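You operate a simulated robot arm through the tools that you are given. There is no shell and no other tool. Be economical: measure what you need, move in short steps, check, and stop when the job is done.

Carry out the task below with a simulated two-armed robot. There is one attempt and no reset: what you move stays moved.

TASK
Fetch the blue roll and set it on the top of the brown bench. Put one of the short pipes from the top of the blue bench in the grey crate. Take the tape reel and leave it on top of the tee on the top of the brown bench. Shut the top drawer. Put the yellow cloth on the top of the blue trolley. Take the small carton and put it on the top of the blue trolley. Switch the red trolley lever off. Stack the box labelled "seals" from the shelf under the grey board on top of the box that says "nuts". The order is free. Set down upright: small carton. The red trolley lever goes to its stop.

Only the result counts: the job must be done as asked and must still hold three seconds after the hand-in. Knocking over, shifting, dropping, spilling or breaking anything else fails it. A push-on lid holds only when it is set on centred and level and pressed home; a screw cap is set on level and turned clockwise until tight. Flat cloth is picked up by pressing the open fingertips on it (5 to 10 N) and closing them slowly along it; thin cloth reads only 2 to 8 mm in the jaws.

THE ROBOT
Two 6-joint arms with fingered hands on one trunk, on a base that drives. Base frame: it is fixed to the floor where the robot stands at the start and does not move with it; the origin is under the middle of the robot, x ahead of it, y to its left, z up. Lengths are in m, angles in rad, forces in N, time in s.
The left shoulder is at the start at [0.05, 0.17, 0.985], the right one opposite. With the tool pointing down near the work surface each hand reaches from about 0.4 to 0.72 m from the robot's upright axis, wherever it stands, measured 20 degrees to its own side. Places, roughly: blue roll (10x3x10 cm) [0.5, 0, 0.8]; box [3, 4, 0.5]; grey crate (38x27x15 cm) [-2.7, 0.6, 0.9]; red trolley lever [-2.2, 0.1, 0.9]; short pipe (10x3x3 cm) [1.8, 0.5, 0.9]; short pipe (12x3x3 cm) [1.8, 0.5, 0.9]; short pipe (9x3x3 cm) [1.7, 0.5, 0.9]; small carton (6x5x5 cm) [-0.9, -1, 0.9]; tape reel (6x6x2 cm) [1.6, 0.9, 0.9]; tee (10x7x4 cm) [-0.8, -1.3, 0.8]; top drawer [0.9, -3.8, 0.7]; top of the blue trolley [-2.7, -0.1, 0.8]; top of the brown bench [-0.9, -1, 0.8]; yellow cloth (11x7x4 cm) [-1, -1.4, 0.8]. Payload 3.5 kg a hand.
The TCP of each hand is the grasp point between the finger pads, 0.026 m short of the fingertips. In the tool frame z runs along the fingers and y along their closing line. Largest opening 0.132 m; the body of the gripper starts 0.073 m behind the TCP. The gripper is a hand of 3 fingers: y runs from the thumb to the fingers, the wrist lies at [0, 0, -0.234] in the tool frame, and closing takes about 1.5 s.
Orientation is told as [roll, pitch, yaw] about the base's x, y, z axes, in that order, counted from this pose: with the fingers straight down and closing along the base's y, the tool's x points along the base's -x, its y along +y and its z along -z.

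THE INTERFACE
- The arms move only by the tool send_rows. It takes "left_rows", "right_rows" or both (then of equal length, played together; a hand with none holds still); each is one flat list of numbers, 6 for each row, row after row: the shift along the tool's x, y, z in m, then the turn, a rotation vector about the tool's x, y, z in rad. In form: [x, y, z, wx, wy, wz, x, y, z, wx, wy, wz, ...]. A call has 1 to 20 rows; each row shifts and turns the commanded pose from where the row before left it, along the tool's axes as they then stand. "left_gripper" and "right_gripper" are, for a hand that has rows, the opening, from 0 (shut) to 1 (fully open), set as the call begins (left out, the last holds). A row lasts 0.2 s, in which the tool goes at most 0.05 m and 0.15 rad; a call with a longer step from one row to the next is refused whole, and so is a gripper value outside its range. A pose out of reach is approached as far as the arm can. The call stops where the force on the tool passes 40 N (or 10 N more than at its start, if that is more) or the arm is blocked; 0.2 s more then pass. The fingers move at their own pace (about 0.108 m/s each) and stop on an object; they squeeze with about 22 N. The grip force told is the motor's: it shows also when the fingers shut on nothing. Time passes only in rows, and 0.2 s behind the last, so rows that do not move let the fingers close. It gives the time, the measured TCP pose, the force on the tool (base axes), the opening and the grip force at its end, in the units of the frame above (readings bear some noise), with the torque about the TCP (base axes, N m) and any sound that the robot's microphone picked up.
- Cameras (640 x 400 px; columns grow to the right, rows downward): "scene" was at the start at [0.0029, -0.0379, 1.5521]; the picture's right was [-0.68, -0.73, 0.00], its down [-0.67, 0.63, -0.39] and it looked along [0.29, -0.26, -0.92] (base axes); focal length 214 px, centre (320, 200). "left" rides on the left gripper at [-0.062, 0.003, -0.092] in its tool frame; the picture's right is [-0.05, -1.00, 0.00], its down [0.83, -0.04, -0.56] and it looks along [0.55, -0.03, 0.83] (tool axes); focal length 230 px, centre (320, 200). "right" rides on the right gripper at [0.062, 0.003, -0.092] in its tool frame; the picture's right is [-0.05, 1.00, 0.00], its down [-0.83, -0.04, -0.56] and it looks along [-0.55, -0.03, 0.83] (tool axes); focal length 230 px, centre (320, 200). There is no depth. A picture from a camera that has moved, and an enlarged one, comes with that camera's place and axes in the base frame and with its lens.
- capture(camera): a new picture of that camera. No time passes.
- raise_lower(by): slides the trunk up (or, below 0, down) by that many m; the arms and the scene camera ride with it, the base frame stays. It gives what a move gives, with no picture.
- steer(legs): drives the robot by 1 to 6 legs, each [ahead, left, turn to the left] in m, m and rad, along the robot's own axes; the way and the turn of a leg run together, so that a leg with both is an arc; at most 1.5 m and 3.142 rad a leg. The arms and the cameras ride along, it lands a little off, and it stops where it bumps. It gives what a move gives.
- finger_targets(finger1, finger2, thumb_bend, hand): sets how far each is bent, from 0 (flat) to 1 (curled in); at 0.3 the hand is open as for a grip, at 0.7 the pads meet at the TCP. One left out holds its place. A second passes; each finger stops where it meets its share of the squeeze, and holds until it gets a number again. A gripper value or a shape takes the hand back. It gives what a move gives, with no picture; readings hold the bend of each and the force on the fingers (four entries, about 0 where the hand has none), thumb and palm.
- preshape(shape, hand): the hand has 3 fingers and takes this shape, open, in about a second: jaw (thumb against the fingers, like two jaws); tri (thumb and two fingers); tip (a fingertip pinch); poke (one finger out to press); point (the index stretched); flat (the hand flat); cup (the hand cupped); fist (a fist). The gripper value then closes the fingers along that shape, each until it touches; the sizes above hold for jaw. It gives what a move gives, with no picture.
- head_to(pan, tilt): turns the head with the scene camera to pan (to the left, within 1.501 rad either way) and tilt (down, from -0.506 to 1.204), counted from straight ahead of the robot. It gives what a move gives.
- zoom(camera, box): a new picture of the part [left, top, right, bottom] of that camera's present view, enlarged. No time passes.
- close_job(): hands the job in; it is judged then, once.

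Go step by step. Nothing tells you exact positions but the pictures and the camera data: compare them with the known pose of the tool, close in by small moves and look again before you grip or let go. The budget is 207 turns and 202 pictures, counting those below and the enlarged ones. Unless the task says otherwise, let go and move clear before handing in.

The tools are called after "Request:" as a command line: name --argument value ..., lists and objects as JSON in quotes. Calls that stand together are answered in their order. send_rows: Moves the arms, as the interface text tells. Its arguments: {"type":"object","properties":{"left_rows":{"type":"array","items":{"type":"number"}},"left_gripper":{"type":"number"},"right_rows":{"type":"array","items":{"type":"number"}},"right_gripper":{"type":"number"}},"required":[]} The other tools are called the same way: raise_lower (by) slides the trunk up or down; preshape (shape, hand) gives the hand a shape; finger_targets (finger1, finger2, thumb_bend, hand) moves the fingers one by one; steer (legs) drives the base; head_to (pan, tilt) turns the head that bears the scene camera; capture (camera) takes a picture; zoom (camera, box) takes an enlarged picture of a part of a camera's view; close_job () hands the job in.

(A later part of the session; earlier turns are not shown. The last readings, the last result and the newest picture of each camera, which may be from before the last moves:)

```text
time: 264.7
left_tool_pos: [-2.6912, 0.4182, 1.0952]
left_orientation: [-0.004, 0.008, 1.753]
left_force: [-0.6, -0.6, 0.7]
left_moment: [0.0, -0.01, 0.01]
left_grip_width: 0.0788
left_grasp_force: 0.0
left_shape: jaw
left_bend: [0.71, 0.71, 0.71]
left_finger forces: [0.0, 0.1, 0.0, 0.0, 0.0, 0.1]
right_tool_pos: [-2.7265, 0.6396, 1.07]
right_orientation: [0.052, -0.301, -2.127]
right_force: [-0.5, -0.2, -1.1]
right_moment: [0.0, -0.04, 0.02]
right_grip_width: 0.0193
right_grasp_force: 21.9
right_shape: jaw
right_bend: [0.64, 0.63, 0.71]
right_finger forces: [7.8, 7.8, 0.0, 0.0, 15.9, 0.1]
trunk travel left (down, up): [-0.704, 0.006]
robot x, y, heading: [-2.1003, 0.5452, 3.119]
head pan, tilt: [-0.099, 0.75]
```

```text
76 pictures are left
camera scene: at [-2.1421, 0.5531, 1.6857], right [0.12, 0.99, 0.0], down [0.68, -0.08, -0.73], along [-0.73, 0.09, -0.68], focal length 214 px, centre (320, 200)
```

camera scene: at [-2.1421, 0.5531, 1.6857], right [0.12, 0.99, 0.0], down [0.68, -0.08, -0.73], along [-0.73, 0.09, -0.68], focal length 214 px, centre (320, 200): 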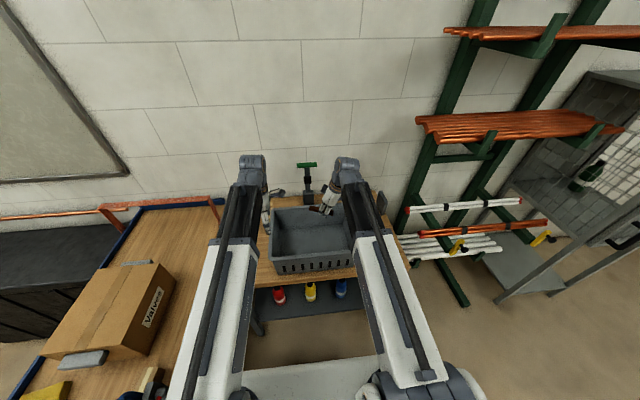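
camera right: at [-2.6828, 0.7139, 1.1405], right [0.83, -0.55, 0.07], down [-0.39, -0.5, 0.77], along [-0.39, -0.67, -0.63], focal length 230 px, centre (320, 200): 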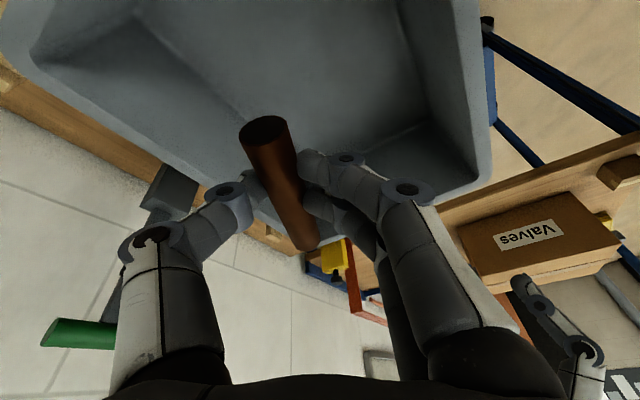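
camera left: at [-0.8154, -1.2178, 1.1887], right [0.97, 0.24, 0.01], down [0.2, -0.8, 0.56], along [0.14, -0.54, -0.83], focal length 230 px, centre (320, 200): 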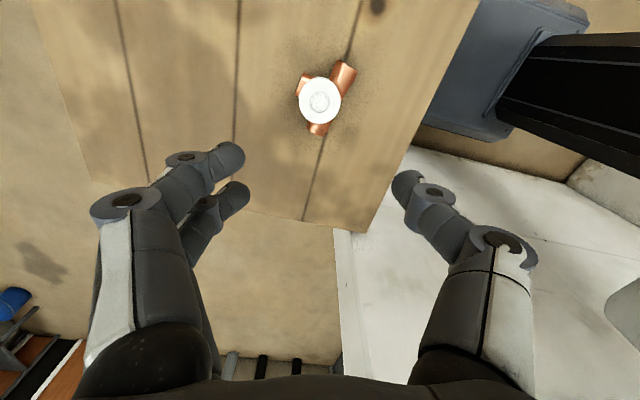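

The pipe is over the crate. I lower it inside.

Request:
send_rows --right_rows '[0.0044, 0.0054, 0.038, 0, 0, 0, 0.0044, 0.0054, 0.038, 0, 0, 0, 0.0044, 0.0054, 0.038, 0, 0, 0, 0.0044, 0.0054, 0.038, 0, 0, 0]'

Request:
send_rows --right_rows '[0.003, 0, 0.01, 0, 0, 0, 0.003, 0, 0.01, 0, 0, 0, 0.003, 0, 0.01, 0, 0, 0, 0.002, 0, 0.006, 0, 0, 0, 0.002, 0, 0.006, 0, 0, 0]'

Request:
capture --camera "right"

```text
time: 265.7
left_tool_pos: [-2.6885, 0.4195, 1.0967]
left_orientation: [-0.006, 0.009, 1.753]
left_force: [-0.4, -0.8, 0.3]
left_moment: [0.0, 0.0, 0.0]
left_grip_width: 0.0789
left_grasp_force: 0.1
left_shape: jaw
left_bend: [0.71, 0.71, 0.71]
left_finger forces: [0.0, 0.0, 0.0, 0.0, 0.0, 0.0]
right_tool_pos: [-2.7131, 0.6018, 0.9209]
right_orientation: [0.055, -0.3, -2.125]
right_force: [0.0, 0.8, -0.6]
right_moment: [0.0, -0.02, 0.03]
right_grip_width: 0.0197
right_grasp_force: 21.8
right_shape: jaw
right_bend: [0.64, 0.63, 0.71]
right_finger forces: [8.0, 7.7, 0.1, 0.1, 15.9, 0.1]
trunk travel left (down, up): [-0.704, 0.006]
robot x, y, heading: [-2.0982, 0.5437, 3.12]
head pan, tilt: [-0.099, 0.75]
```

```text
time: 266.9
left_tool_pos: [-2.6889, 0.4182, 1.0962]
left_orientation: [-0.006, 0.008, 1.753]
left_force: [1.6, 0.3, 1.7]
left_moment: [0.01, -0.01, -0.01]
left_grip_width: 0.0789
left_grasp_force: 0.0
left_shape: jaw
left_bend: [0.71, 0.71, 0.71]
left_finger forces: [0.1, 0.0, 0.1, 0.0, 0.0, 0.1]
right_tool_pos: [-2.7112, 0.5991, 0.8786]
right_orientation: [0.055, -0.3, -2.125]
right_force: [0.5, 0.5, -0.7]
right_moment: [0.02, 0.0, 0.01]
right_grip_width: 0.0194
right_grasp_force: 21.9
right_shape: jaw
right_bend: [0.64, 0.63, 0.71]
right_finger forces: [8.0, 7.6, 0.0, 0.0, 16.0, 0.0]
trunk travel left (down, up): [-0.704, 0.006]
robot x, y, heading: [-2.0962, 0.5434, 3.122]
head pan, tilt: [-0.099, 0.75]
```

```text
75 pictures are left
camera right: at [-2.6682, 0.6736, 0.9483], right [0.83, -0.55, 0.07], down [-0.39, -0.5, 0.77], along [-0.39, -0.67, -0.63], focal length 230 px, centre (320, 200)
```

right: 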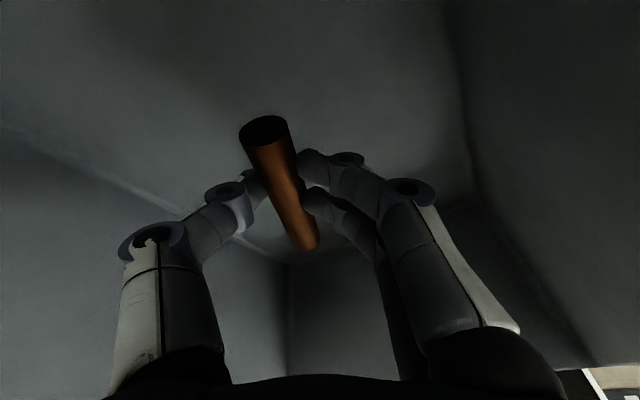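

Request:
send_rows --right_rows '[0.002, 0, 0.006, 0, 0, 0, 0.002, 0, 0.006, 0, 0, 0, 0.0015, 0, 0.005, 0, 0, 0, 0.0015, 0, 0.005, 0, 0, 0]'

```text
time: 267.9
left_tool_pos: [-2.6883, 0.4183, 1.0955]
left_orientation: [-0.006, 0.01, 1.753]
left_force: [0.5, 0.1, 0.4]
left_moment: [0.02, -0.01, 0.05]
left_grip_width: 0.0787
left_grasp_force: 0.0
left_shape: jaw
left_bend: [0.71, 0.71, 0.71]
left_finger forces: [0.0, 0.0, 0.0, 0.1, 0.0, 0.0]
right_tool_pos: [-2.7128, 0.5992, 0.8544]
right_orientation: [0.054, -0.301, -2.125]
right_force: [-1.4, -0.3, 0.0]
right_moment: [0.0, 0.0, 0.01]
right_grip_width: 0.0194
right_grasp_force: 22.3
right_shape: jaw
right_bend: [0.64, 0.63, 0.71]
right_finger forces: [8.0, 7.6, 0.1, 0.1, 15.9, 0.1]
trunk travel left (down, up): [-0.704, 0.006]
robot x, y, heading: [-2.0954, 0.5431, 3.116]
head pan, tilt: [-0.099, 0.75]
```

Request:
send_rows --right_rows '[0.0015, 0, 0.005, 0, 0, 0, 0.0015, 0, 0.005, 0, 0, 0, 0.0015, 0, 0.005, 0, 0, 0, 0.0012, 0, 0.004, 0, 0, 0]'

Request:
zoom --camera "scene" --box '[240, 140, 400, 290]'

```text
time: 268.9
left_tool_pos: [-2.6878, 0.4185, 1.0973]
left_orientation: [-0.003, 0.008, 1.755]
left_force: [-0.1, 0.6, -0.3]
left_moment: [-0.02, 0.02, 0.03]
left_grip_width: 0.0786
left_grasp_force: 0.1
left_shape: jaw
left_bend: [0.71, 0.71, 0.71]
left_finger forces: [0.0, 0.0, 0.0, 0.0, 0.0, 0.0]
right_tool_pos: [-2.712, 0.5989, 0.8361]
right_orientation: [0.05, -0.302, -2.125]
right_force: [0.9, 0.9, 12.3]
right_moment: [0.2, 0.24, -0.05]
right_grip_width: 0.0196
right_grasp_force: 22.4
right_shape: jaw
right_bend: [0.64, 0.63, 0.71]
right_finger forces: [11.8, 9.0, 0.1, 0.1, 24.2, 0.1]
trunk travel left (down, up): [-0.704, 0.006]
robot x, y, heading: [-2.0993, 0.5396, 3.124]
head pan, tilt: [-0.099, 0.75]
```

```text
2.67 times, centred on (320, 215) of scene
camera zoom: at [-2.1396, 0.5534, 1.686], right [0.12, 0.99, 0.0], down [0.68, -0.08, -0.73], along [-0.73, 0.09, -0.68], focal length 572 px, centre (320, 160)
```

zoom: 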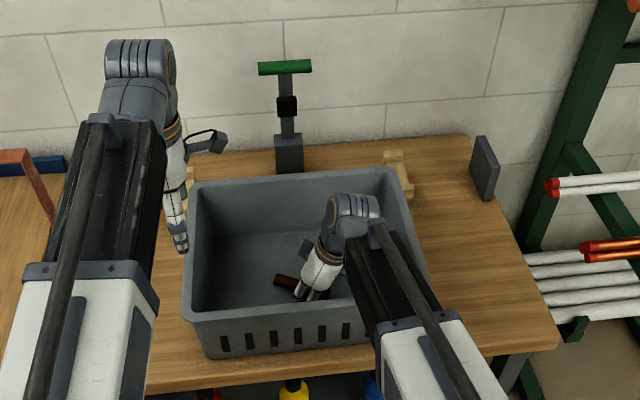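

Contact: the pipe rests on the crate floor. I open and lift out straight up.

Request:
send_rows --right_rows '[0, 0, 0, 0, 0, 0, 0, 0, 0, 0, 0, 0, 0, 0, 0, 0, 0, 0]' --right_gripper 0.55

Request:
send_rows --right_rows '[-0.006, 0.001, -0.019, 0, 0, 0, -0.012, 0.002, -0.038, 0, 0, 0, -0.012, 0.002, -0.038, 0, 0, 0, -0.012, 0.002, -0.038, 0, 0, 0, -0.012, 0.002, -0.038, 0, 0, 0, -0.012, 0.002, -0.038, 0, 0, 0, -0.012, 0.002, -0.038, 0, 0, 0]'

Request:
zoom --camera "scene" --box '[240, 140, 400, 290]'

```text
time: 269.7
left_tool_pos: [-2.6896, 0.4183, 1.0958]
left_orientation: [-0.003, 0.008, 1.752]
left_force: [0.1, -0.4, -0.4]
left_moment: [0.03, 0.02, 0.04]
left_grip_width: 0.0787
left_grasp_force: 0.1
left_shape: jaw
left_bend: [0.71, 0.71, 0.71]
left_finger forces: [0.0, 0.0, 0.0, 0.0, 0.1, 0.0]
right_tool_pos: [-2.7104, 0.5973, 0.8351]
right_orientation: [0.052, -0.303, -2.123]
right_force: [2.6, -1.8, 16.5]
right_moment: [0.15, 0.35, 0.04]
right_grip_width: 0.0667
right_grasp_force: 0.1
right_shape: jaw
right_bend: [0.72, 0.72, 0.72]
right_finger forces: [2.8, 0.0, 0.1, 0.0, 14.6, 0.1]
trunk travel left (down, up): [-0.704, 0.006]
robot x, y, heading: [-2.0982, 0.5407, 3.122]
head pan, tilt: [-0.099, 0.75]
```

```text
time: 271.3
left_tool_pos: [-2.6888, 0.4186, 1.0956]
left_orientation: [-0.006, 0.011, 1.752]
left_force: [-0.3, -0.3, 0.4]
left_moment: [-0.01, -0.02, -0.02]
left_grip_width: 0.0792
left_grasp_force: 0.0
left_shape: jaw
left_bend: [0.71, 0.71, 0.71]
left_finger forces: [0.0, 0.0, 0.0, 0.1, 0.0, 0.0]
right_tool_pos: [-2.7101, 0.5966, 1.0951]
right_orientation: [0.063, -0.309, -2.127]
right_force: [-0.4, -0.5, -1.0]
right_moment: [0.01, -0.02, 0.0]
right_grip_width: 0.0722
right_grasp_force: 0.0
right_shape: jaw
right_bend: [0.72, 0.72, 0.7]
right_finger forces: [0.1, 0.1, 0.0, 0.1, 0.1, 0.0]
trunk travel left (down, up): [-0.704, 0.006]
robot x, y, heading: [-2.0973, 0.543, 3.116]
head pan, tilt: [-0.099, 0.75]
```

```text
2.67 times, centred on (320, 215) of scene
camera zoom: at [-2.1406, 0.5532, 1.6857], right [0.12, 0.99, 0.0], down [0.68, -0.08, -0.73], along [-0.73, 0.09, -0.68], focal length 572 px, centre (320, 160)
```

zoom: 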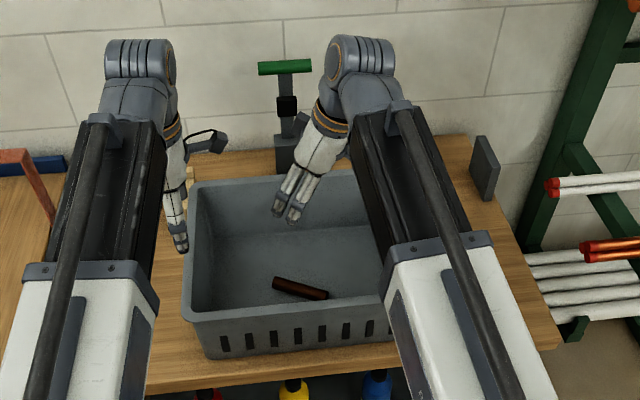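

The pipe lies in the crate. Next the boxes near (3, 4): I drive across the hall and look.

Request:
steer --legs '[[-0.6, 0, 0], [0, 0, -1.55], [1.5, 0, 0], [0.3, -1.45, 0], [0, -1.45, 0], [0, -1.3, 0]]'

Request:
head_to --pan 0 --tilt 0.5

Request:
capture --camera "scene"

```text
time: 305.3
left_tool_pos: [2.458, 3.1397, 1.0959]
left_orientation: [-0.006, 0.01, 0.239]
left_force: [0.0, -0.2, -0.4]
left_moment: [0.01, -0.01, 0.03]
left_grip_width: 0.0788
left_grasp_force: 0.0
left_shape: jaw
left_bend: [0.71, 0.71, 0.71]
left_finger forces: [0.1, 0.0, 0.0, 0.1, 0.0, 0.0]
right_tool_pos: [2.6338, 3.1728, 1.0955]
right_orientation: [0.062, -0.308, 2.644]
right_force: [-0.1, 0.1, -0.3]
right_moment: [0.01, 0.04, -0.02]
right_grip_width: 0.0725
right_grasp_force: 0.1
right_shape: jaw
right_bend: [0.72, 0.72, 0.7]
right_finger forces: [0.1, 0.1, 0.0, 0.0, 0.0, 0.1]
trunk travel left (down, up): [-0.704, 0.006]
robot x, y, heading: [2.6189, 2.5602, 1.61]
head pan, tilt: [-0.099, 0.75]
```

```text
time: 306.1
left_tool_pos: [2.4583, 3.14, 1.0943]
left_orientation: [-0.005, 0.008, 0.239]
left_force: [-0.3, 0.0, 0.4]
left_moment: [0.01, 0.01, 0.01]
left_grip_width: 0.0788
left_grasp_force: 0.1
left_shape: jaw
left_bend: [0.71, 0.71, 0.71]
left_finger forces: [0.1, 0.1, 0.0, 0.0, 0.0, 0.0]
right_tool_pos: [2.6335, 3.1727, 1.0953]
right_orientation: [0.062, -0.307, 2.645]
right_force: [0.1, -0.4, -0.6]
right_moment: [0.02, -0.03, 0.0]
right_grip_width: 0.0722
right_grasp_force: 0.0
right_shape: jaw
right_bend: [0.72, 0.72, 0.7]
right_finger forces: [0.0, 0.0, 0.1, 0.1, 0.0, 0.0]
trunk travel left (down, up): [-0.704, 0.006]
robot x, y, heading: [2.6169, 2.5582, 1.605]
head pan, tilt: [0.0, 0.499]
```

```text
72 pictures are left
camera scene: at [2.6142, 2.6097, 1.7076], right [1.0, 0.04, 0.0], down [0.02, -0.48, -0.88], along [-0.03, 0.88, -0.48], focal length 214 px, centre (320, 200)
```

scene: 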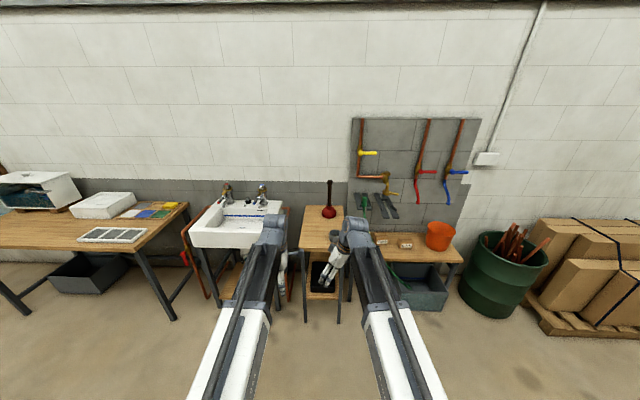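

Request:
zoom --camera "scene" --box '[350, 170, 480, 310]'

```text
2.86 times, centred on (415, 240) of scene
camera zoom: at [2.6142, 2.6097, 1.7076], right [1.0, 0.04, 0.0], down [0.02, -0.48, -0.88], along [-0.03, 0.88, -0.48], focal length 613 px, centre (49, 86)
```

zoom: 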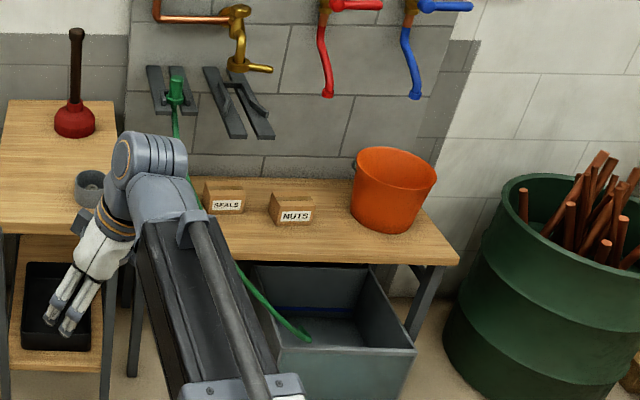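

"Seals" is at ≈ (3.08, 4.06), "Nuts" at ≈ (3.27, 4.03) on the low bench. I tuck the right arm up and back, then drive closer.

Request:
send_rows --right_rows '[0.005, 0.0178, -0.038, 0, 0, 0, 0.005, 0.0178, -0.038, 0, 0, 0, 0.005, 0.0178, -0.038, 0, 0, 0, 0.005, 0.0178, -0.038, 0, 0, 0, 0.005, 0.0178, -0.038, 0, 0, 0, 0.005, 0.0178, -0.038, 0, 0, 0]'

Request:
steer --legs '[[0, -0.52, -0.035], [0.72, 0, 0]]'

Request:
head_to --pan -0.05 --tilt 0.95

Request:
capture --camera "scene"

Request:
capture --camera "left"

```text
time: 307.5
left_tool_pos: [2.4578, 3.1382, 1.0958]
left_orientation: [-0.006, 0.009, 0.238]
left_force: [0.5, -0.2, -0.3]
left_moment: [0.0, 0.0, 0.01]
left_grip_width: 0.0788
left_grasp_force: 0.1
left_shape: jaw
left_bend: [0.71, 0.71, 0.71]
left_finger forces: [0.0, 0.0, 0.0, 0.0, 0.0, 0.0]
right_tool_pos: [2.6636, 3.0581, 1.2858]
right_orientation: [0.055, -0.314, 2.642]
right_force: [0.3, -0.2, 0.0]
right_moment: [0.0, -0.02, -0.02]
right_grip_width: 0.0724
right_grasp_force: 0.1
right_shape: jaw
right_bend: [0.72, 0.72, 0.7]
right_finger forces: [0.0, 0.0, 0.0, 0.1, 0.0, 0.0]
right hand out of reach, approached as far as the arm can: row 6
trunk travel left (down, up): [-0.704, 0.006]
robot x, y, heading: [2.6138, 2.5573, 1.611]
head pan, tilt: [0.0, 0.499]
```

```text
time: 314.1
left_tool_pos: [3.0236, 3.8862, 1.0963]
left_orientation: [-0.005, 0.008, 0.19]
left_force: [0.4, 0.7, -0.1]
left_moment: [0.0, 0.03, -0.02]
left_grip_width: 0.0787
left_grasp_force: 0.1
left_shape: jaw
left_bend: [0.71, 0.71, 0.71]
left_finger forces: [0.1, 0.1, 0.0, 0.0, 0.1, 0.0]
right_tool_pos: [3.2263, 3.7963, 1.2873]
right_orientation: [0.054, -0.314, 2.594]
right_force: [0.6, -0.4, -0.5]
right_moment: [-0.02, 0.02, 0.01]
right_grip_width: 0.0725
right_grasp_force: 0.1
right_shape: jaw
right_bend: [0.72, 0.72, 0.7]
right_finger forces: [0.1, 0.1, 0.0, 0.0, 0.0, 0.1]
trunk travel left (down, up): [-0.704, 0.006]
robot x, y, heading: [3.1497, 3.297, 1.559]
head pan, tilt: [0.0, 0.499]
```

```text
time: 315.0
left_tool_pos: [3.0236, 3.8858, 1.0953]
left_orientation: [-0.006, 0.008, 0.19]
left_force: [0.4, -0.6, -0.1]
left_moment: [-0.01, 0.01, 0.0]
left_grip_width: 0.0788
left_grasp_force: 0.1
left_shape: jaw
left_bend: [0.71, 0.71, 0.71]
left_finger forces: [0.1, 0.1, 0.0, 0.0, 0.1, 0.1]
right_tool_pos: [3.2267, 3.7946, 1.2858]
right_orientation: [0.055, -0.313, 2.597]
right_force: [-0.6, -0.2, -0.1]
right_moment: [-0.04, 0.02, 0.0]
right_grip_width: 0.0721
right_grasp_force: 0.1
right_shape: jaw
right_bend: [0.72, 0.72, 0.7]
right_finger forces: [0.0, 0.0, 0.1, 0.0, 0.0, 0.0]
trunk travel left (down, up): [-0.704, 0.006]
robot x, y, heading: [3.1508, 3.2945, 1.558]
head pan, tilt: [-0.051, 0.949]
```

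```text
70 pictures are left
camera scene: at [3.157, 3.3307, 1.6703], right [1.0, -0.06, 0.0], down [-0.05, -0.81, -0.58], along [0.04, 0.58, -0.81], focal length 214 px, centre (320, 200)
```

scene: 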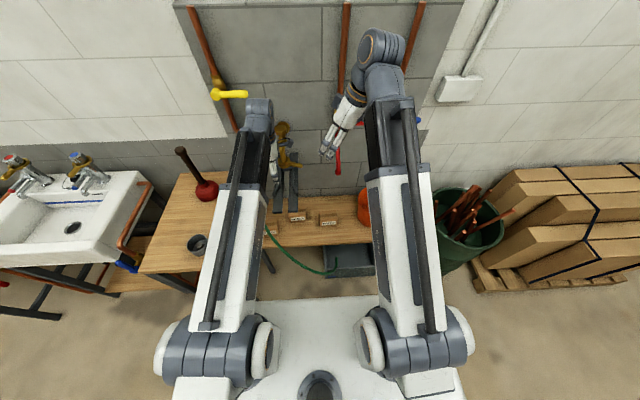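

```text
69 pictures are left
camera left: at [3.0838, 3.9018, 1.1883], right [0.24, -0.97, 0.0], down [-0.8, -0.2, 0.56], along [-0.55, -0.14, -0.83], focal length 230 px, centre (320, 200)
```

left: 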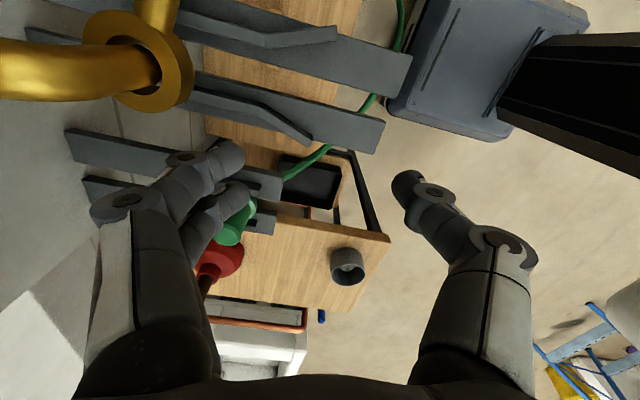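

Metal prongs on the board overhang the boxes at z ≈ 0.95, out to y ≈ 3.82. So I back off, lower the trunk and will approach beneath them.

Request:
steer --legs '[[-0.4, 0, 0.01]]'

Request:
raise_lower --by -0.44

Request:
head_to --pan 0 --tilt 0.5

Request:
capture --camera "scene"

Request:
zoom --camera "scene" --box '[240, 120, 400, 240]'

```text
time: 317.5
left_tool_pos: [3.0166, 3.4871, 1.0961]
left_orientation: [-0.006, 0.009, 0.196]
left_force: [0.8, 0.3, 0.5]
left_moment: [0.0, -0.01, 0.02]
left_grip_width: 0.0788
left_grasp_force: 0.0
left_shape: jaw
left_bend: [0.71, 0.71, 0.71]
left_finger forces: [0.0, 0.0, 0.1, 0.0, 0.0, 0.0]
right_tool_pos: [3.2188, 3.3971, 1.2863]
right_orientation: [0.055, -0.313, 2.601]
right_force: [0.5, -0.3, -0.5]
right_moment: [0.01, -0.01, 0.02]
right_grip_width: 0.0722
right_grasp_force: 0.1
right_shape: jaw
right_bend: [0.72, 0.72, 0.7]
right_finger forces: [0.0, 0.1, 0.1, 0.0, 0.0, 0.0]
trunk travel left (down, up): [-0.704, 0.006]
robot x, y, heading: [3.1467, 2.9035, 1.564]
head pan, tilt: [-0.051, 0.949]
```

```text
refused: -0.44 is not a number from -0.4 to 0.4
```

```text
time: 318.4
left_tool_pos: [3.0162, 3.4871, 1.0959]
left_orientation: [-0.004, 0.01, 0.196]
left_force: [0.6, 0.3, 0.3]
left_moment: [-0.02, 0.01, 0.0]
left_grip_width: 0.0787
left_grasp_force: 0.0
left_shape: jaw
left_bend: [0.71, 0.71, 0.71]
left_finger forces: [0.0, 0.0, 0.1, 0.0, 0.1, 0.0]
right_tool_pos: [3.22, 3.3971, 1.2863]
right_orientation: [0.055, -0.314, 2.602]
right_force: [-0.1, -0.1, -0.7]
right_moment: [0.0, 0.01, -0.01]
right_grip_width: 0.0723
right_grasp_force: 0.0
right_shape: jaw
right_bend: [0.72, 0.72, 0.7]
right_finger forces: [0.0, 0.0, 0.0, 0.1, 0.0, 0.0]
trunk travel left (down, up): [-0.704, 0.006]
robot x, y, heading: [3.149, 2.8981, 1.568]
head pan, tilt: [0.0, 0.499]
```

```text
68 pictures are left
camera scene: at [3.1499, 2.9514, 1.7076], right [1.0, -0.01, 0.0], down [0.0, -0.48, -0.88], along [0.0, 0.88, -0.48], focal length 214 px, centre (320, 200)
```

scene: 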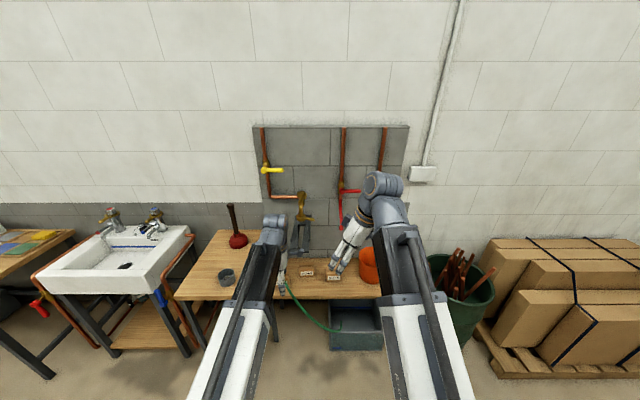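

```text
3.33 times, centred on (320, 180) of scene
camera zoom: at [3.1499, 2.9514, 1.7076], right [1.0, -0.01, 0.0], down [0.0, -0.48, -0.88], along [0.0, 0.88, -0.48], focal length 715 px, centre (320, 267)
```

zoom: 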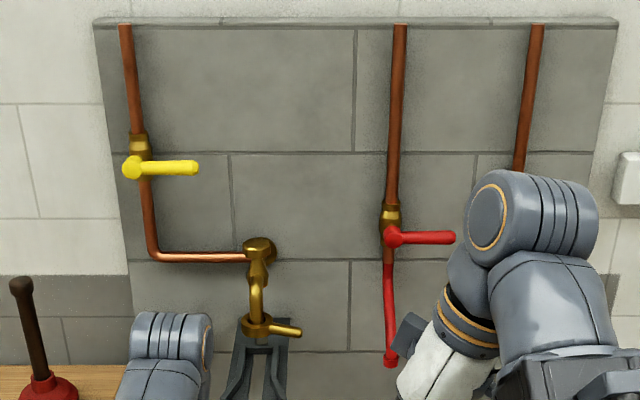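

Request:
raise_lower --by -0.4

Request:
send_rows --right_rows '[0.0336, -0.0182, -0.0113, 0, 0, 0, 0.0336, -0.0182, -0.0113, 0, 0, 0, 0.0336, -0.0182, -0.0113, 0, 0, 0, 0.0336, -0.0182, -0.0113, 0, 0, 0, 0.0336, -0.0182, -0.0113, 0, 0, 0]'

Request:
zoom --camera "scene" --box '[220, 100, 420, 250]'

Request:
capture --camera "left"

```text
time: 322.2
left_tool_pos: [3.0155, 3.4875, 0.6954]
left_orientation: [-0.004, 0.01, 0.197]
left_force: [-0.6, 0.0, 0.6]
left_moment: [-0.02, 0.02, 0.01]
left_grip_width: 0.0788
left_grasp_force: 0.1
left_shape: jaw
left_bend: [0.71, 0.71, 0.71]
left_finger forces: [0.0, 0.0, 0.0, 0.0, 0.1, 0.0]
right_tool_pos: [3.2197, 3.3976, 0.8866]
right_orientation: [0.053, -0.314, 2.601]
right_force: [0.1, -0.5, -1.0]
right_moment: [-0.01, -0.02, -0.01]
right_grip_width: 0.0719
right_grasp_force: 0.0
right_shape: jaw
right_bend: [0.72, 0.72, 0.7]
right_finger forces: [0.0, 0.0, 0.0, 0.0, 0.1, 0.0]
trunk travel left (down, up): [-0.304, 0.406]
robot x, y, heading: [3.1477, 2.8981, 1.563]
head pan, tilt: [0.0, 0.499]
```

```text
time: 323.4
left_tool_pos: [3.0155, 3.4867, 0.6964]
left_orientation: [-0.004, 0.008, 0.197]
left_force: [0.1, 0.4, -0.3]
left_moment: [-0.02, -0.04, -0.01]
left_grip_width: 0.0787
left_grasp_force: 0.0
left_shape: jaw
left_bend: [0.71, 0.71, 0.71]
left_finger forces: [0.0, 0.0, 0.0, 0.1, 0.1, 0.0]
right_tool_pos: [3.4064, 3.4184, 0.841]
right_orientation: [0.05, -0.316, 2.602]
right_force: [0.4, 0.1, 1.1]
right_moment: [-0.01, -0.03, 0.01]
right_grip_width: 0.0722
right_grasp_force: 0.1
right_shape: jaw
right_bend: [0.72, 0.72, 0.7]
right_finger forces: [0.1, 0.0, 0.1, 0.0, 0.0, 0.1]
right hand out of reach, approached as far as the arm can: row 1, 2, 3, 4, 5
trunk travel left (down, up): [-0.304, 0.406]
robot x, y, heading: [3.1443, 2.9023, 1.563]
head pan, tilt: [0.0, 0.499]
```

```text
2.67 times, centred on (320, 175) of scene
camera zoom: at [3.1497, 2.9513, 1.3077], right [1.0, 0.0, 0.0], down [0.0, -0.48, -0.88], along [0.0, 0.88, -0.48], focal length 572 px, centre (320, 267)
```

zoom: 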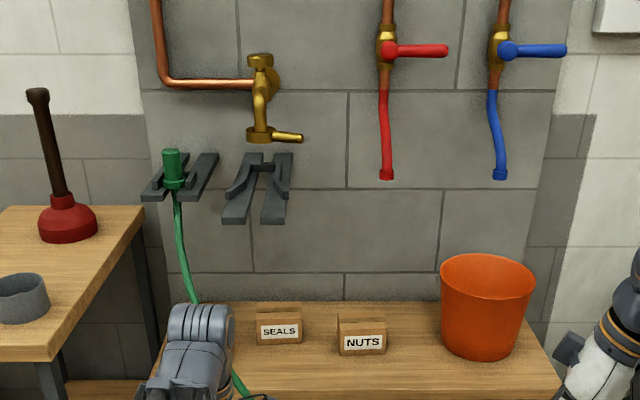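

```text
65 pictures are left
camera left: at [3.0762, 3.5036, 0.7883], right [0.25, -0.97, 0.0], down [-0.8, -0.2, 0.56], along [-0.54, -0.14, -0.83], focal length 230 px, centre (320, 200)
```

left: 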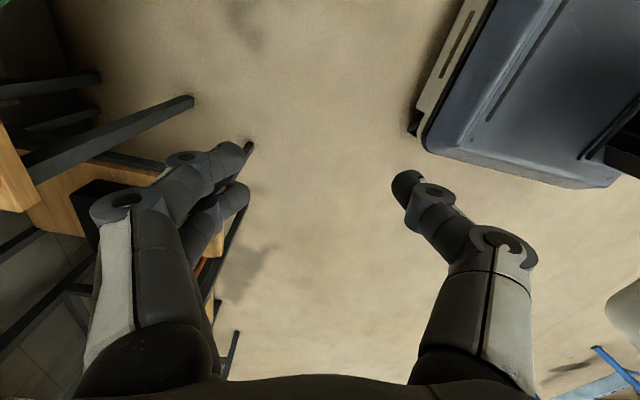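

Boxes: "seals" front face centre (3.063, 3.97, 0.595), about 10 × 6 × 6 cm; "nuts" (3.24, 3.93, 0.60); bench ≈ 0.565. Prongs end at (≈3.04, 3.83, 0.92), so I will use the left hand pitched forward, closing along x. I turn it now in free space.

Request:
send_rows --left_rows '[0, 0, 0, 0, 0, -0.136, 0, 0, 0, 0, 0, -0.136, 0, 0, 0, 0, 0, -0.136, 0, 0, 0, 0, 0, -0.136, 0, 0, 0, 0, 0, -0.136, 0, 0, 0, 0, 0, -0.136, 0, 0, 0, 0, 0, -0.136, 0, 0, 0, 0, 0, -0.136, 0, 0, 0, 0, 0, -0.136, 0, 0, 0, 0, 0, -0.136]' --left_gripper 1 --right_rows '[-0.0285, 0.0315, -0.0175, 0, 0, 0, -0.0285, 0.0315, -0.0175, 0, 0, 0, -0.0285, 0.0315, -0.0175, 0, 0, 0, 0, 0, 0, 0, 0, 0, 0, 0, 0, 0, 0, 0, 0, 0, 0, 0, 0, 0, 0, 0, 0, 0, 0, 0, 0, 0, 0, 0, 0, 0, 0, 0, 0, 0, 0, 0, 0, 0, 0, 0, 0, 0]'

Request:
send_rows --left_rows '[0, 0, 0, 0, -0.15, 0, 0, 0, 0, 0, -0.15, 0, 0, 0, 0, 0, -0.15, 0, 0, 0, 0, 0, -0.15, 0]'

Request:
capture --camera "left"

```text
time: 325.6
left_tool_pos: [3.016, 3.4869, 0.6963]
left_orientation: [0.007, 0.009, 1.556]
left_force: [0.0, 0.5, 0.6]
left_moment: [0.0, 0.0, -0.06]
left_grip_width: 0.132
left_grasp_force: 0.1
left_shape: jaw
left_bend: [0.3, 0.3, 0.3]
left_finger forces: [0.1, 0.0, 0.0, 0.0, 0.0, 0.0]
right_tool_pos: [3.2825, 3.4066, 0.8697]
right_orientation: [0.05, -0.316, 2.603]
right_force: [0.1, 0.6, 0.9]
right_moment: [-0.03, -0.02, -0.01]
right_grip_width: 0.0722
right_grasp_force: 0.1
right_shape: jaw
right_bend: [0.72, 0.72, 0.7]
right_finger forces: [0.0, 0.0, 0.0, 0.0, 0.1, 0.1]
right hand out of reach, approached as far as the arm can: row 1, 2, 3
trunk travel left (down, up): [-0.304, 0.406]
robot x, y, heading: [3.1472, 2.8983, 1.567]
head pan, tilt: [0.0, 0.499]
```

```text
time: 326.6
left_tool_pos: [3.0154, 3.4964, 0.697]
left_orientation: [0.009, -0.593, 1.551]
left_force: [0.7, 0.0, 0.4]
left_moment: [0.0, 0.0, -0.02]
left_grip_width: 0.1317
left_grasp_force: 0.0
left_shape: jaw
left_bend: [0.3, 0.3, 0.3]
left_finger forces: [0.0, 0.0, 0.0, 0.0, 0.0, 0.0]
left hand out of reach, approached as far as the arm can: row 4
right_tool_pos: [3.2828, 3.4067, 0.8707]
right_orientation: [0.048, -0.317, 2.601]
right_force: [0.0, 0.5, -0.5]
right_moment: [-0.04, 0.02, -0.01]
right_grip_width: 0.0723
right_grasp_force: 0.0
right_shape: jaw
right_bend: [0.72, 0.72, 0.7]
right_finger forces: [0.0, 0.1, 0.1, 0.1, 0.0, 0.0]
trunk travel left (down, up): [-0.304, 0.406]
robot x, y, heading: [3.1524, 2.9012, 1.568]
head pan, tilt: [0.0, 0.499]
```

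```text
64 pictures are left
camera left: at [3.0142, 3.4962, 0.8096], right [1.0, 0.03, 0.02], down [0.03, -1.0, 0.0], along [0.02, 0.01, -1.0], focal length 230 px, centre (320, 200)
```

left: 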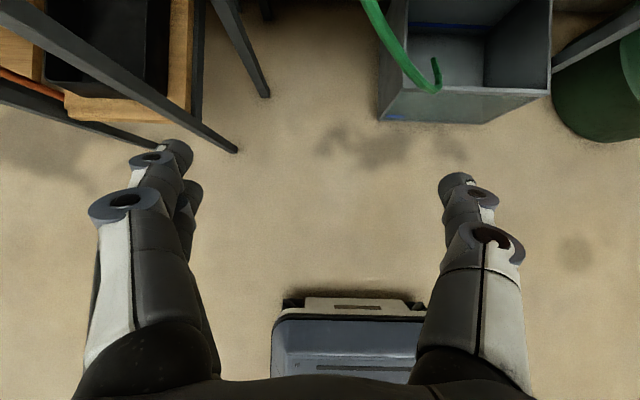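

The camera now looks straight down; the base can advance to y ≈ 3.32. I lower 6 cm, then advance 0.3 m with the hand aimed at the seals box, and look.

Request:
raise_lower --by -0.055

Request:
steer --legs '[[0.3, -0.045, 0]]'

Request:
capture --camera "left"

Request:
capture --camera "scene"

```text
time: 327.6
left_tool_pos: [3.0164, 3.4959, 0.6425]
left_orientation: [0.008, -0.593, 1.552]
left_force: [0.1, 0.0, 0.3]
left_moment: [-0.02, 0.0, 0.03]
left_grip_width: 0.1322
left_grasp_force: 0.0
left_shape: jaw
left_bend: [0.3, 0.3, 0.3]
left_finger forces: [0.0, 0.0, 0.1, 0.1, 0.1, 0.0]
right_tool_pos: [3.282, 3.4067, 0.8154]
right_orientation: [0.047, -0.318, 2.604]
right_force: [0.1, 0.6, -0.2]
right_moment: [0.01, 0.01, -0.03]
right_grip_width: 0.0723
right_grasp_force: 0.1
right_shape: jaw
right_bend: [0.72, 0.72, 0.7]
right_finger forces: [0.0, 0.0, 0.0, 0.0, 0.0, 0.0]
trunk travel left (down, up): [-0.249, 0.461]
robot x, y, heading: [3.1464, 2.8991, 1.563]
head pan, tilt: [0.0, 0.499]
```

```text
time: 329.6
left_tool_pos: [3.0635, 3.7855, 0.6428]
left_orientation: [0.008, -0.591, 1.548]
left_force: [-0.4, -0.1, 0.7]
left_moment: [0.03, 0.0, 0.05]
left_grip_width: 0.1317
left_grasp_force: 0.0
left_shape: jaw
left_bend: [0.3, 0.3, 0.3]
left_finger forces: [0.1, 0.0, 0.1, 0.0, 0.1, 0.0]
right_tool_pos: [3.3314, 3.6952, 0.8153]
right_orientation: [0.051, -0.319, 2.599]
right_force: [0.7, 0.0, -0.1]
right_moment: [-0.01, -0.02, -0.02]
right_grip_width: 0.0723
right_grasp_force: 0.1
right_shape: jaw
right_bend: [0.72, 0.72, 0.7]
right_finger forces: [0.1, 0.1, 0.0, 0.0, 0.0, 0.1]
trunk travel left (down, up): [-0.249, 0.461]
robot x, y, heading: [3.1951, 3.1867, 1.562]
head pan, tilt: [0.0, 0.499]
```

```text
63 pictures are left
camera left: at [3.063, 3.7862, 0.7546], right [1.0, 0.03, 0.02], down [0.03, -1.0, 0.0], along [0.02, 0.0, -1.0], focal length 230 px, centre (320, 200)
```

left: 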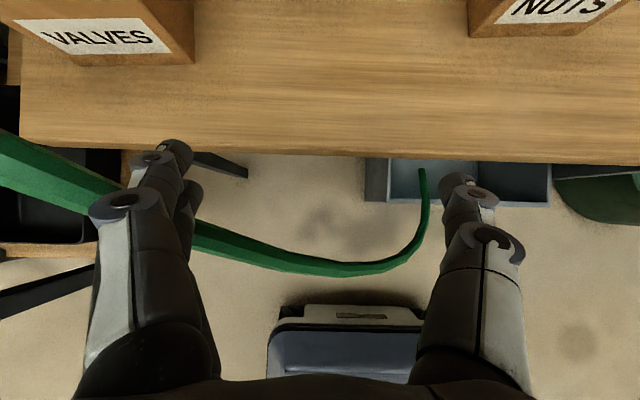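

```text
62 pictures are left
camera scene: at [3.1969, 3.2408, 1.2527], right [1.0, -0.01, 0.0], down [0.0, -0.48, -0.88], along [0.01, 0.88, -0.48], focal length 214 px, centre (320, 200)
```

scene: 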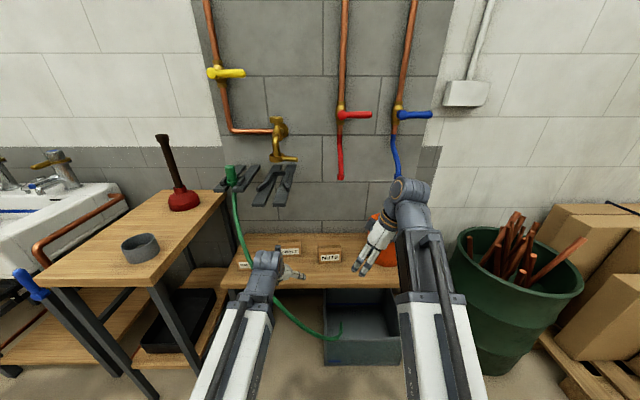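

A third box, "VALVES", stands to the left at x < 2.976, and the hose hangs in front below the hand. I narrow the fingers a bit and advance 0.1 m more.

Request:
send_rows --left_rows '[0, 0, 0, 0, 0, 0, 0, 0, 0, 0, 0, 0]' --left_gripper 0.9

Request:
steer --legs '[[0.1, 0, 0]]'

Request:
capture --camera "left"

Request:
zoom --camera "scene" --box '[210, 150, 370, 300]'

```text
time: 330.2
left_tool_pos: [3.0651, 3.7848, 0.6427]
left_orientation: [0.008, -0.591, 1.549]
left_force: [0.2, -0.3, -0.4]
left_moment: [0.01, 0.02, 0.0]
left_grip_width: 0.1189
left_grasp_force: 0.1
left_shape: jaw
left_bend: [0.47, 0.47, 0.44]
left_finger forces: [0.0, 0.0, 0.0, 0.1, 0.1, 0.0]
right_tool_pos: [3.3312, 3.6958, 0.815]
right_orientation: [0.048, -0.317, 2.598]
right_force: [0.2, 0.2, 0.0]
right_moment: [-0.01, -0.01, 0.03]
right_grip_width: 0.0724
right_grasp_force: 0.1
right_shape: jaw
right_bend: [0.72, 0.72, 0.7]
right_finger forces: [0.0, 0.0, 0.0, 0.0, 0.0, 0.0]
trunk travel left (down, up): [-0.249, 0.461]
robot x, y, heading: [3.1982, 3.1875, 1.56]
head pan, tilt: [0.0, 0.499]
```

```text
time: 331.4
left_tool_pos: [3.0654, 3.8869, 0.6424]
left_orientation: [0.008, -0.591, 1.548]
left_force: [0.3, 0.3, -0.2]
left_moment: [0.0, 0.0, -0.01]
left_grip_width: 0.119
left_grasp_force: 0.1
left_shape: jaw
left_bend: [0.47, 0.47, 0.44]
left_finger forces: [0.0, 0.0, 0.0, 0.0, 0.0, 0.1]
right_tool_pos: [3.3312, 3.7971, 0.8141]
right_orientation: [0.049, -0.319, 2.599]
right_force: [0.2, -0.4, 0.2]
right_moment: [0.0, -0.03, 0.05]
right_grip_width: 0.0721
right_grasp_force: 0.0
right_shape: jaw
right_bend: [0.72, 0.72, 0.7]
right_finger forces: [0.0, 0.0, 0.0, 0.0, 0.0, 0.0]
trunk travel left (down, up): [-0.249, 0.461]
robot x, y, heading: [3.197, 3.2862, 1.56]
head pan, tilt: [0.0, 0.499]
```

```text
61 pictures are left
camera left: at [3.0631, 3.8865, 0.7546], right [1.0, 0.03, 0.02], down [0.03, -1.0, 0.0], along [0.02, 0.0, -1.0], focal length 230 px, centre (320, 200)
```

left: 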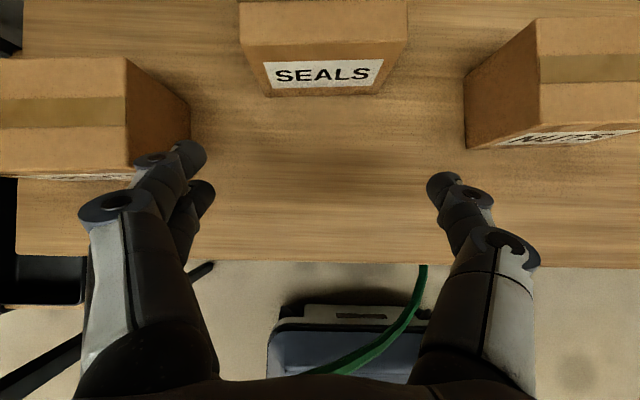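

```text
2.67 times, centred on (290, 225) of scene
camera zoom: at [3.1976, 3.3413, 1.2527], right [1.0, -0.01, 0.0], down [0.0, -0.48, -0.88], along [0.01, 0.88, -0.48], focal length 572 px, centre (400, 133)
```

zoom: 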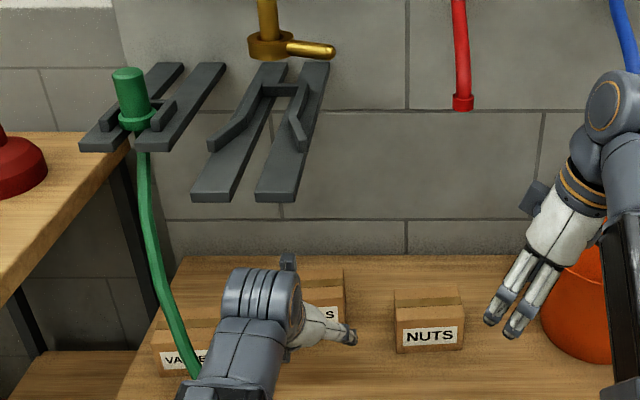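

Seals: centre ≈ (3.069, 4.004), top 0.627, bench 0.565. Nuts: centre ≈ (3.232, 3.957). I lower 3 cm and slide forward so the fingers straddle the seals box.

Request:
send_rows --left_rows '[0.0167, -0.004, 0.0249, 0, 0, 0, -0.0228, 0, 0.0153, 0, 0, 0, -0.0228, 0, 0.0153, 0, 0, 0, -0.0228, 0, 0.0153, 0, 0, 0, -0.0228, 0, 0.0153, 0, 0, 0, 0, 0, 0, 0, 0, 0]'

Request:
capture --camera "left"

Request:
zoom --camera "scene" --box '[210, 150, 370, 300]'

```text
time: 332.8
left_tool_pos: [3.0688, 3.9992, 0.6131]
left_orientation: [0.009, -0.591, 1.55]
left_force: [0.2, 0.0, -0.8]
left_moment: [0.02, 0.0, 0.02]
left_grip_width: 0.1193
left_grasp_force: 0.1
left_shape: jaw
left_bend: [0.47, 0.47, 0.44]
left_finger forces: [0.0, 0.1, 0.1, 0.0, 0.1, 0.0]
left hand out of reach, approached as far as the arm can: row 1
right_tool_pos: [3.3309, 3.7966, 0.8152]
right_orientation: [0.049, -0.317, 2.599]
right_force: [0.5, 0.7, -1.1]
right_moment: [-0.01, 0.02, 0.01]
right_grip_width: 0.0719
right_grasp_force: 0.2
right_shape: jaw
right_bend: [0.72, 0.72, 0.7]
right_finger forces: [0.0, 0.0, 0.0, 0.0, 0.0, 0.0]
trunk travel left (down, up): [-0.249, 0.461]
robot x, y, heading: [3.1987, 3.2893, 1.565]
head pan, tilt: [0.0, 0.499]
```

```text
59 pictures are left
camera left: at [3.0661, 3.9993, 0.7253], right [1.0, 0.03, 0.02], down [0.03, -1.0, 0.0], along [0.02, 0.0, -1.0], focal length 230 px, centre (320, 200)
```

left: 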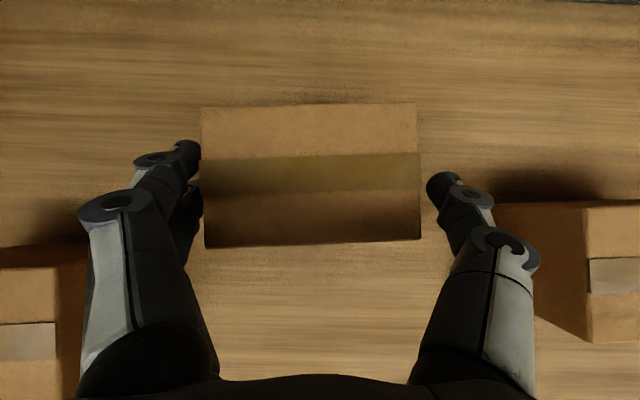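

```text
2.67 times, centred on (290, 225) of scene
camera zoom: at [3.1976, 3.3414, 1.2527], right [1.0, -0.01, 0.0], down [0.0, -0.48, -0.88], along [0.01, 0.88, -0.48], focal length 572 px, centre (400, 133)
```

zoom: 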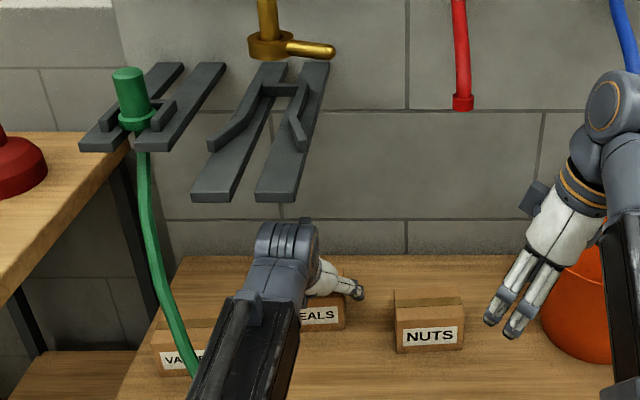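

The fingers straddle the seals box. I close.

Request:
send_rows --left_rows '[-0.0066, 0.002, 0.0045, 0, 0, 0, 0, 0, 0, 0, 0, 0, 0, 0, 0, 0, 0, 0, 0, 0, 0, 0, 0, 0, 0, 0, 0, 0, 0, 0, 0, 0, 0, 0, 0, 0, 0, 0, 0, 0, 0, 0]' --left_gripper 0

Request:
capture --camera "left"

```text
time: 334.4
left_tool_pos: [3.0677, 4.0071, 0.6142]
left_orientation: [0.009, -0.593, 1.55]
left_force: [0.9, 0.2, -0.3]
left_moment: [0.01, 0.03, -0.02]
left_grip_width: 0.0968
left_grasp_force: 22.1
left_shape: jaw
left_bend: [0.6, 0.63, 0.66]
left_finger forces: [9.5, 9.9, 0.0, 0.1, 19.8, 0.1]
right_tool_pos: [3.3306, 3.797, 0.8151]
right_orientation: [0.05, -0.318, 2.599]
right_force: [-0.8, -1.0, -0.6]
right_moment: [0.02, 0.0, -0.01]
right_grip_width: 0.0724
right_grasp_force: 0.0
right_shape: jaw
right_bend: [0.72, 0.72, 0.7]
right_finger forces: [0.0, 0.0, 0.0, 0.0, 0.1, 0.0]
trunk travel left (down, up): [-0.249, 0.461]
robot x, y, heading: [3.1975, 3.2867, 1.564]
head pan, tilt: [0.0, 0.499]
```

```text
57 pictures are left
camera left: at [3.0659, 4.0077, 0.7255], right [1.0, 0.03, 0.02], down [0.03, -1.0, 0.0], along [0.02, 0.0, -1.0], focal length 230 px, centre (320, 200)
```

left: 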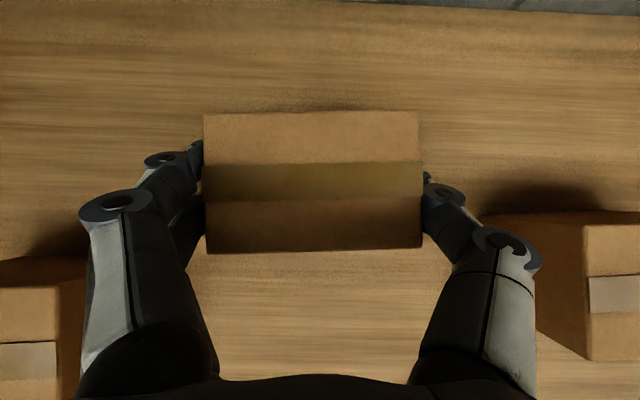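

The box is gripped. I move the right hand aside, lift the box slightly, slide it back out from under the prongs, then raise it.

Request:
send_rows --right_rows '[0.0287, -0.0173, -0.0272, 0, 0, 0, 0.0287, -0.0173, -0.0272, 0, 0, 0, 0.0287, -0.0173, -0.0272, 0, 0, 0, 0, 0, 0, 0, 0, 0, 0, 0, 0, 0, 0, 0, 0, 0, 0, 0, 0, 0, 0, 0, 0, 0, 0, 0, 0, 0, 0, 0, 0, 0]' --left_rows '[-0.0034, 0, -0.005, 0, 0, 0, -0.0034, 0, -0.005, 0, 0, 0, 0, 0, 0, 0, 0, 0, 0.03, 0, -0.02, 0, 0, 0, 0.03, 0, -0.02, 0, 0, 0, 0.03, 0, -0.02, 0, 0, 0, 0.03, 0, -0.02, 0, 0, 0, 0.0045, 0, -0.003, 0, 0, 0]'

Request:
capture --camera "left"

Request:
zoom --camera "scene" --box '[210, 150, 450, 300]'

```text
time: 336.2
left_tool_pos: [3.0705, 3.8868, 0.6302]
left_orientation: [0.008, -0.592, 1.549]
left_force: [0.5, 0.2, -2.0]
left_moment: [-0.04, -0.01, 0.0]
left_grip_width: 0.0968
left_grasp_force: 22.4
left_shape: jaw
left_bend: [0.6, 0.63, 0.66]
left_finger forces: [9.6, 10.0, 0.0, 0.1, 19.6, 0.0]
left hand out of reach, approached as far as the arm can: row 7, 8
right_tool_pos: [3.4374, 3.8262, 0.8087]
right_orientation: [0.039, -0.322, 2.599]
right_force: [0.1, -0.6, -0.3]
right_moment: [0.0, 0.02, 0.02]
right_grip_width: 0.0723
right_grasp_force: 0.0
right_shape: jaw
right_bend: [0.72, 0.72, 0.7]
right_finger forces: [0.1, 0.0, 0.0, 0.0, 0.0, 0.0]
right hand out of reach, approached as far as the arm can: row 1, 2, 3
trunk travel left (down, up): [-0.249, 0.461]
robot x, y, heading: [3.1949, 3.2908, 1.56]
head pan, tilt: [0.0, 0.499]
```

```text
56 pictures are left
camera left: at [3.0677, 3.8879, 0.7426], right [1.0, 0.03, 0.02], down [0.03, -1.0, 0.0], along [0.02, 0.0, -1.0], focal length 230 px, centre (320, 200)
```

left: 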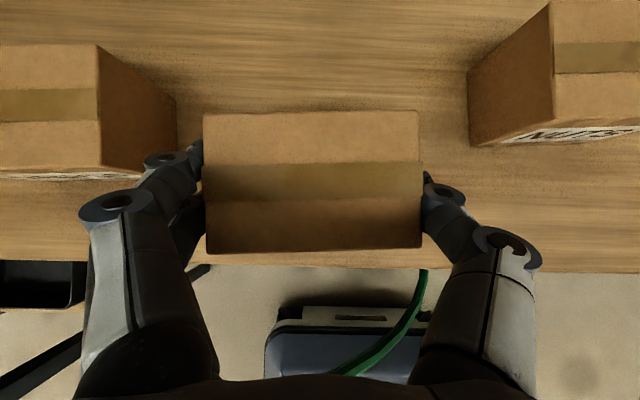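

```text
2.67 times, centred on (330, 225) of scene
camera zoom: at [3.1976, 3.3416, 1.2527], right [1.0, -0.01, 0.0], down [0.0, -0.48, -0.88], along [0.01, 0.88, -0.48], focal length 572 px, centre (293, 133)
```

zoom: 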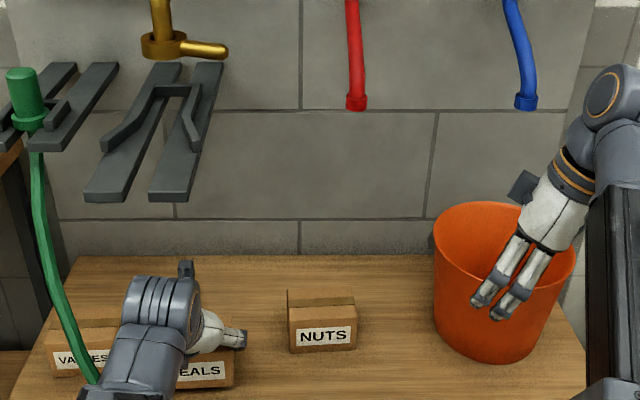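

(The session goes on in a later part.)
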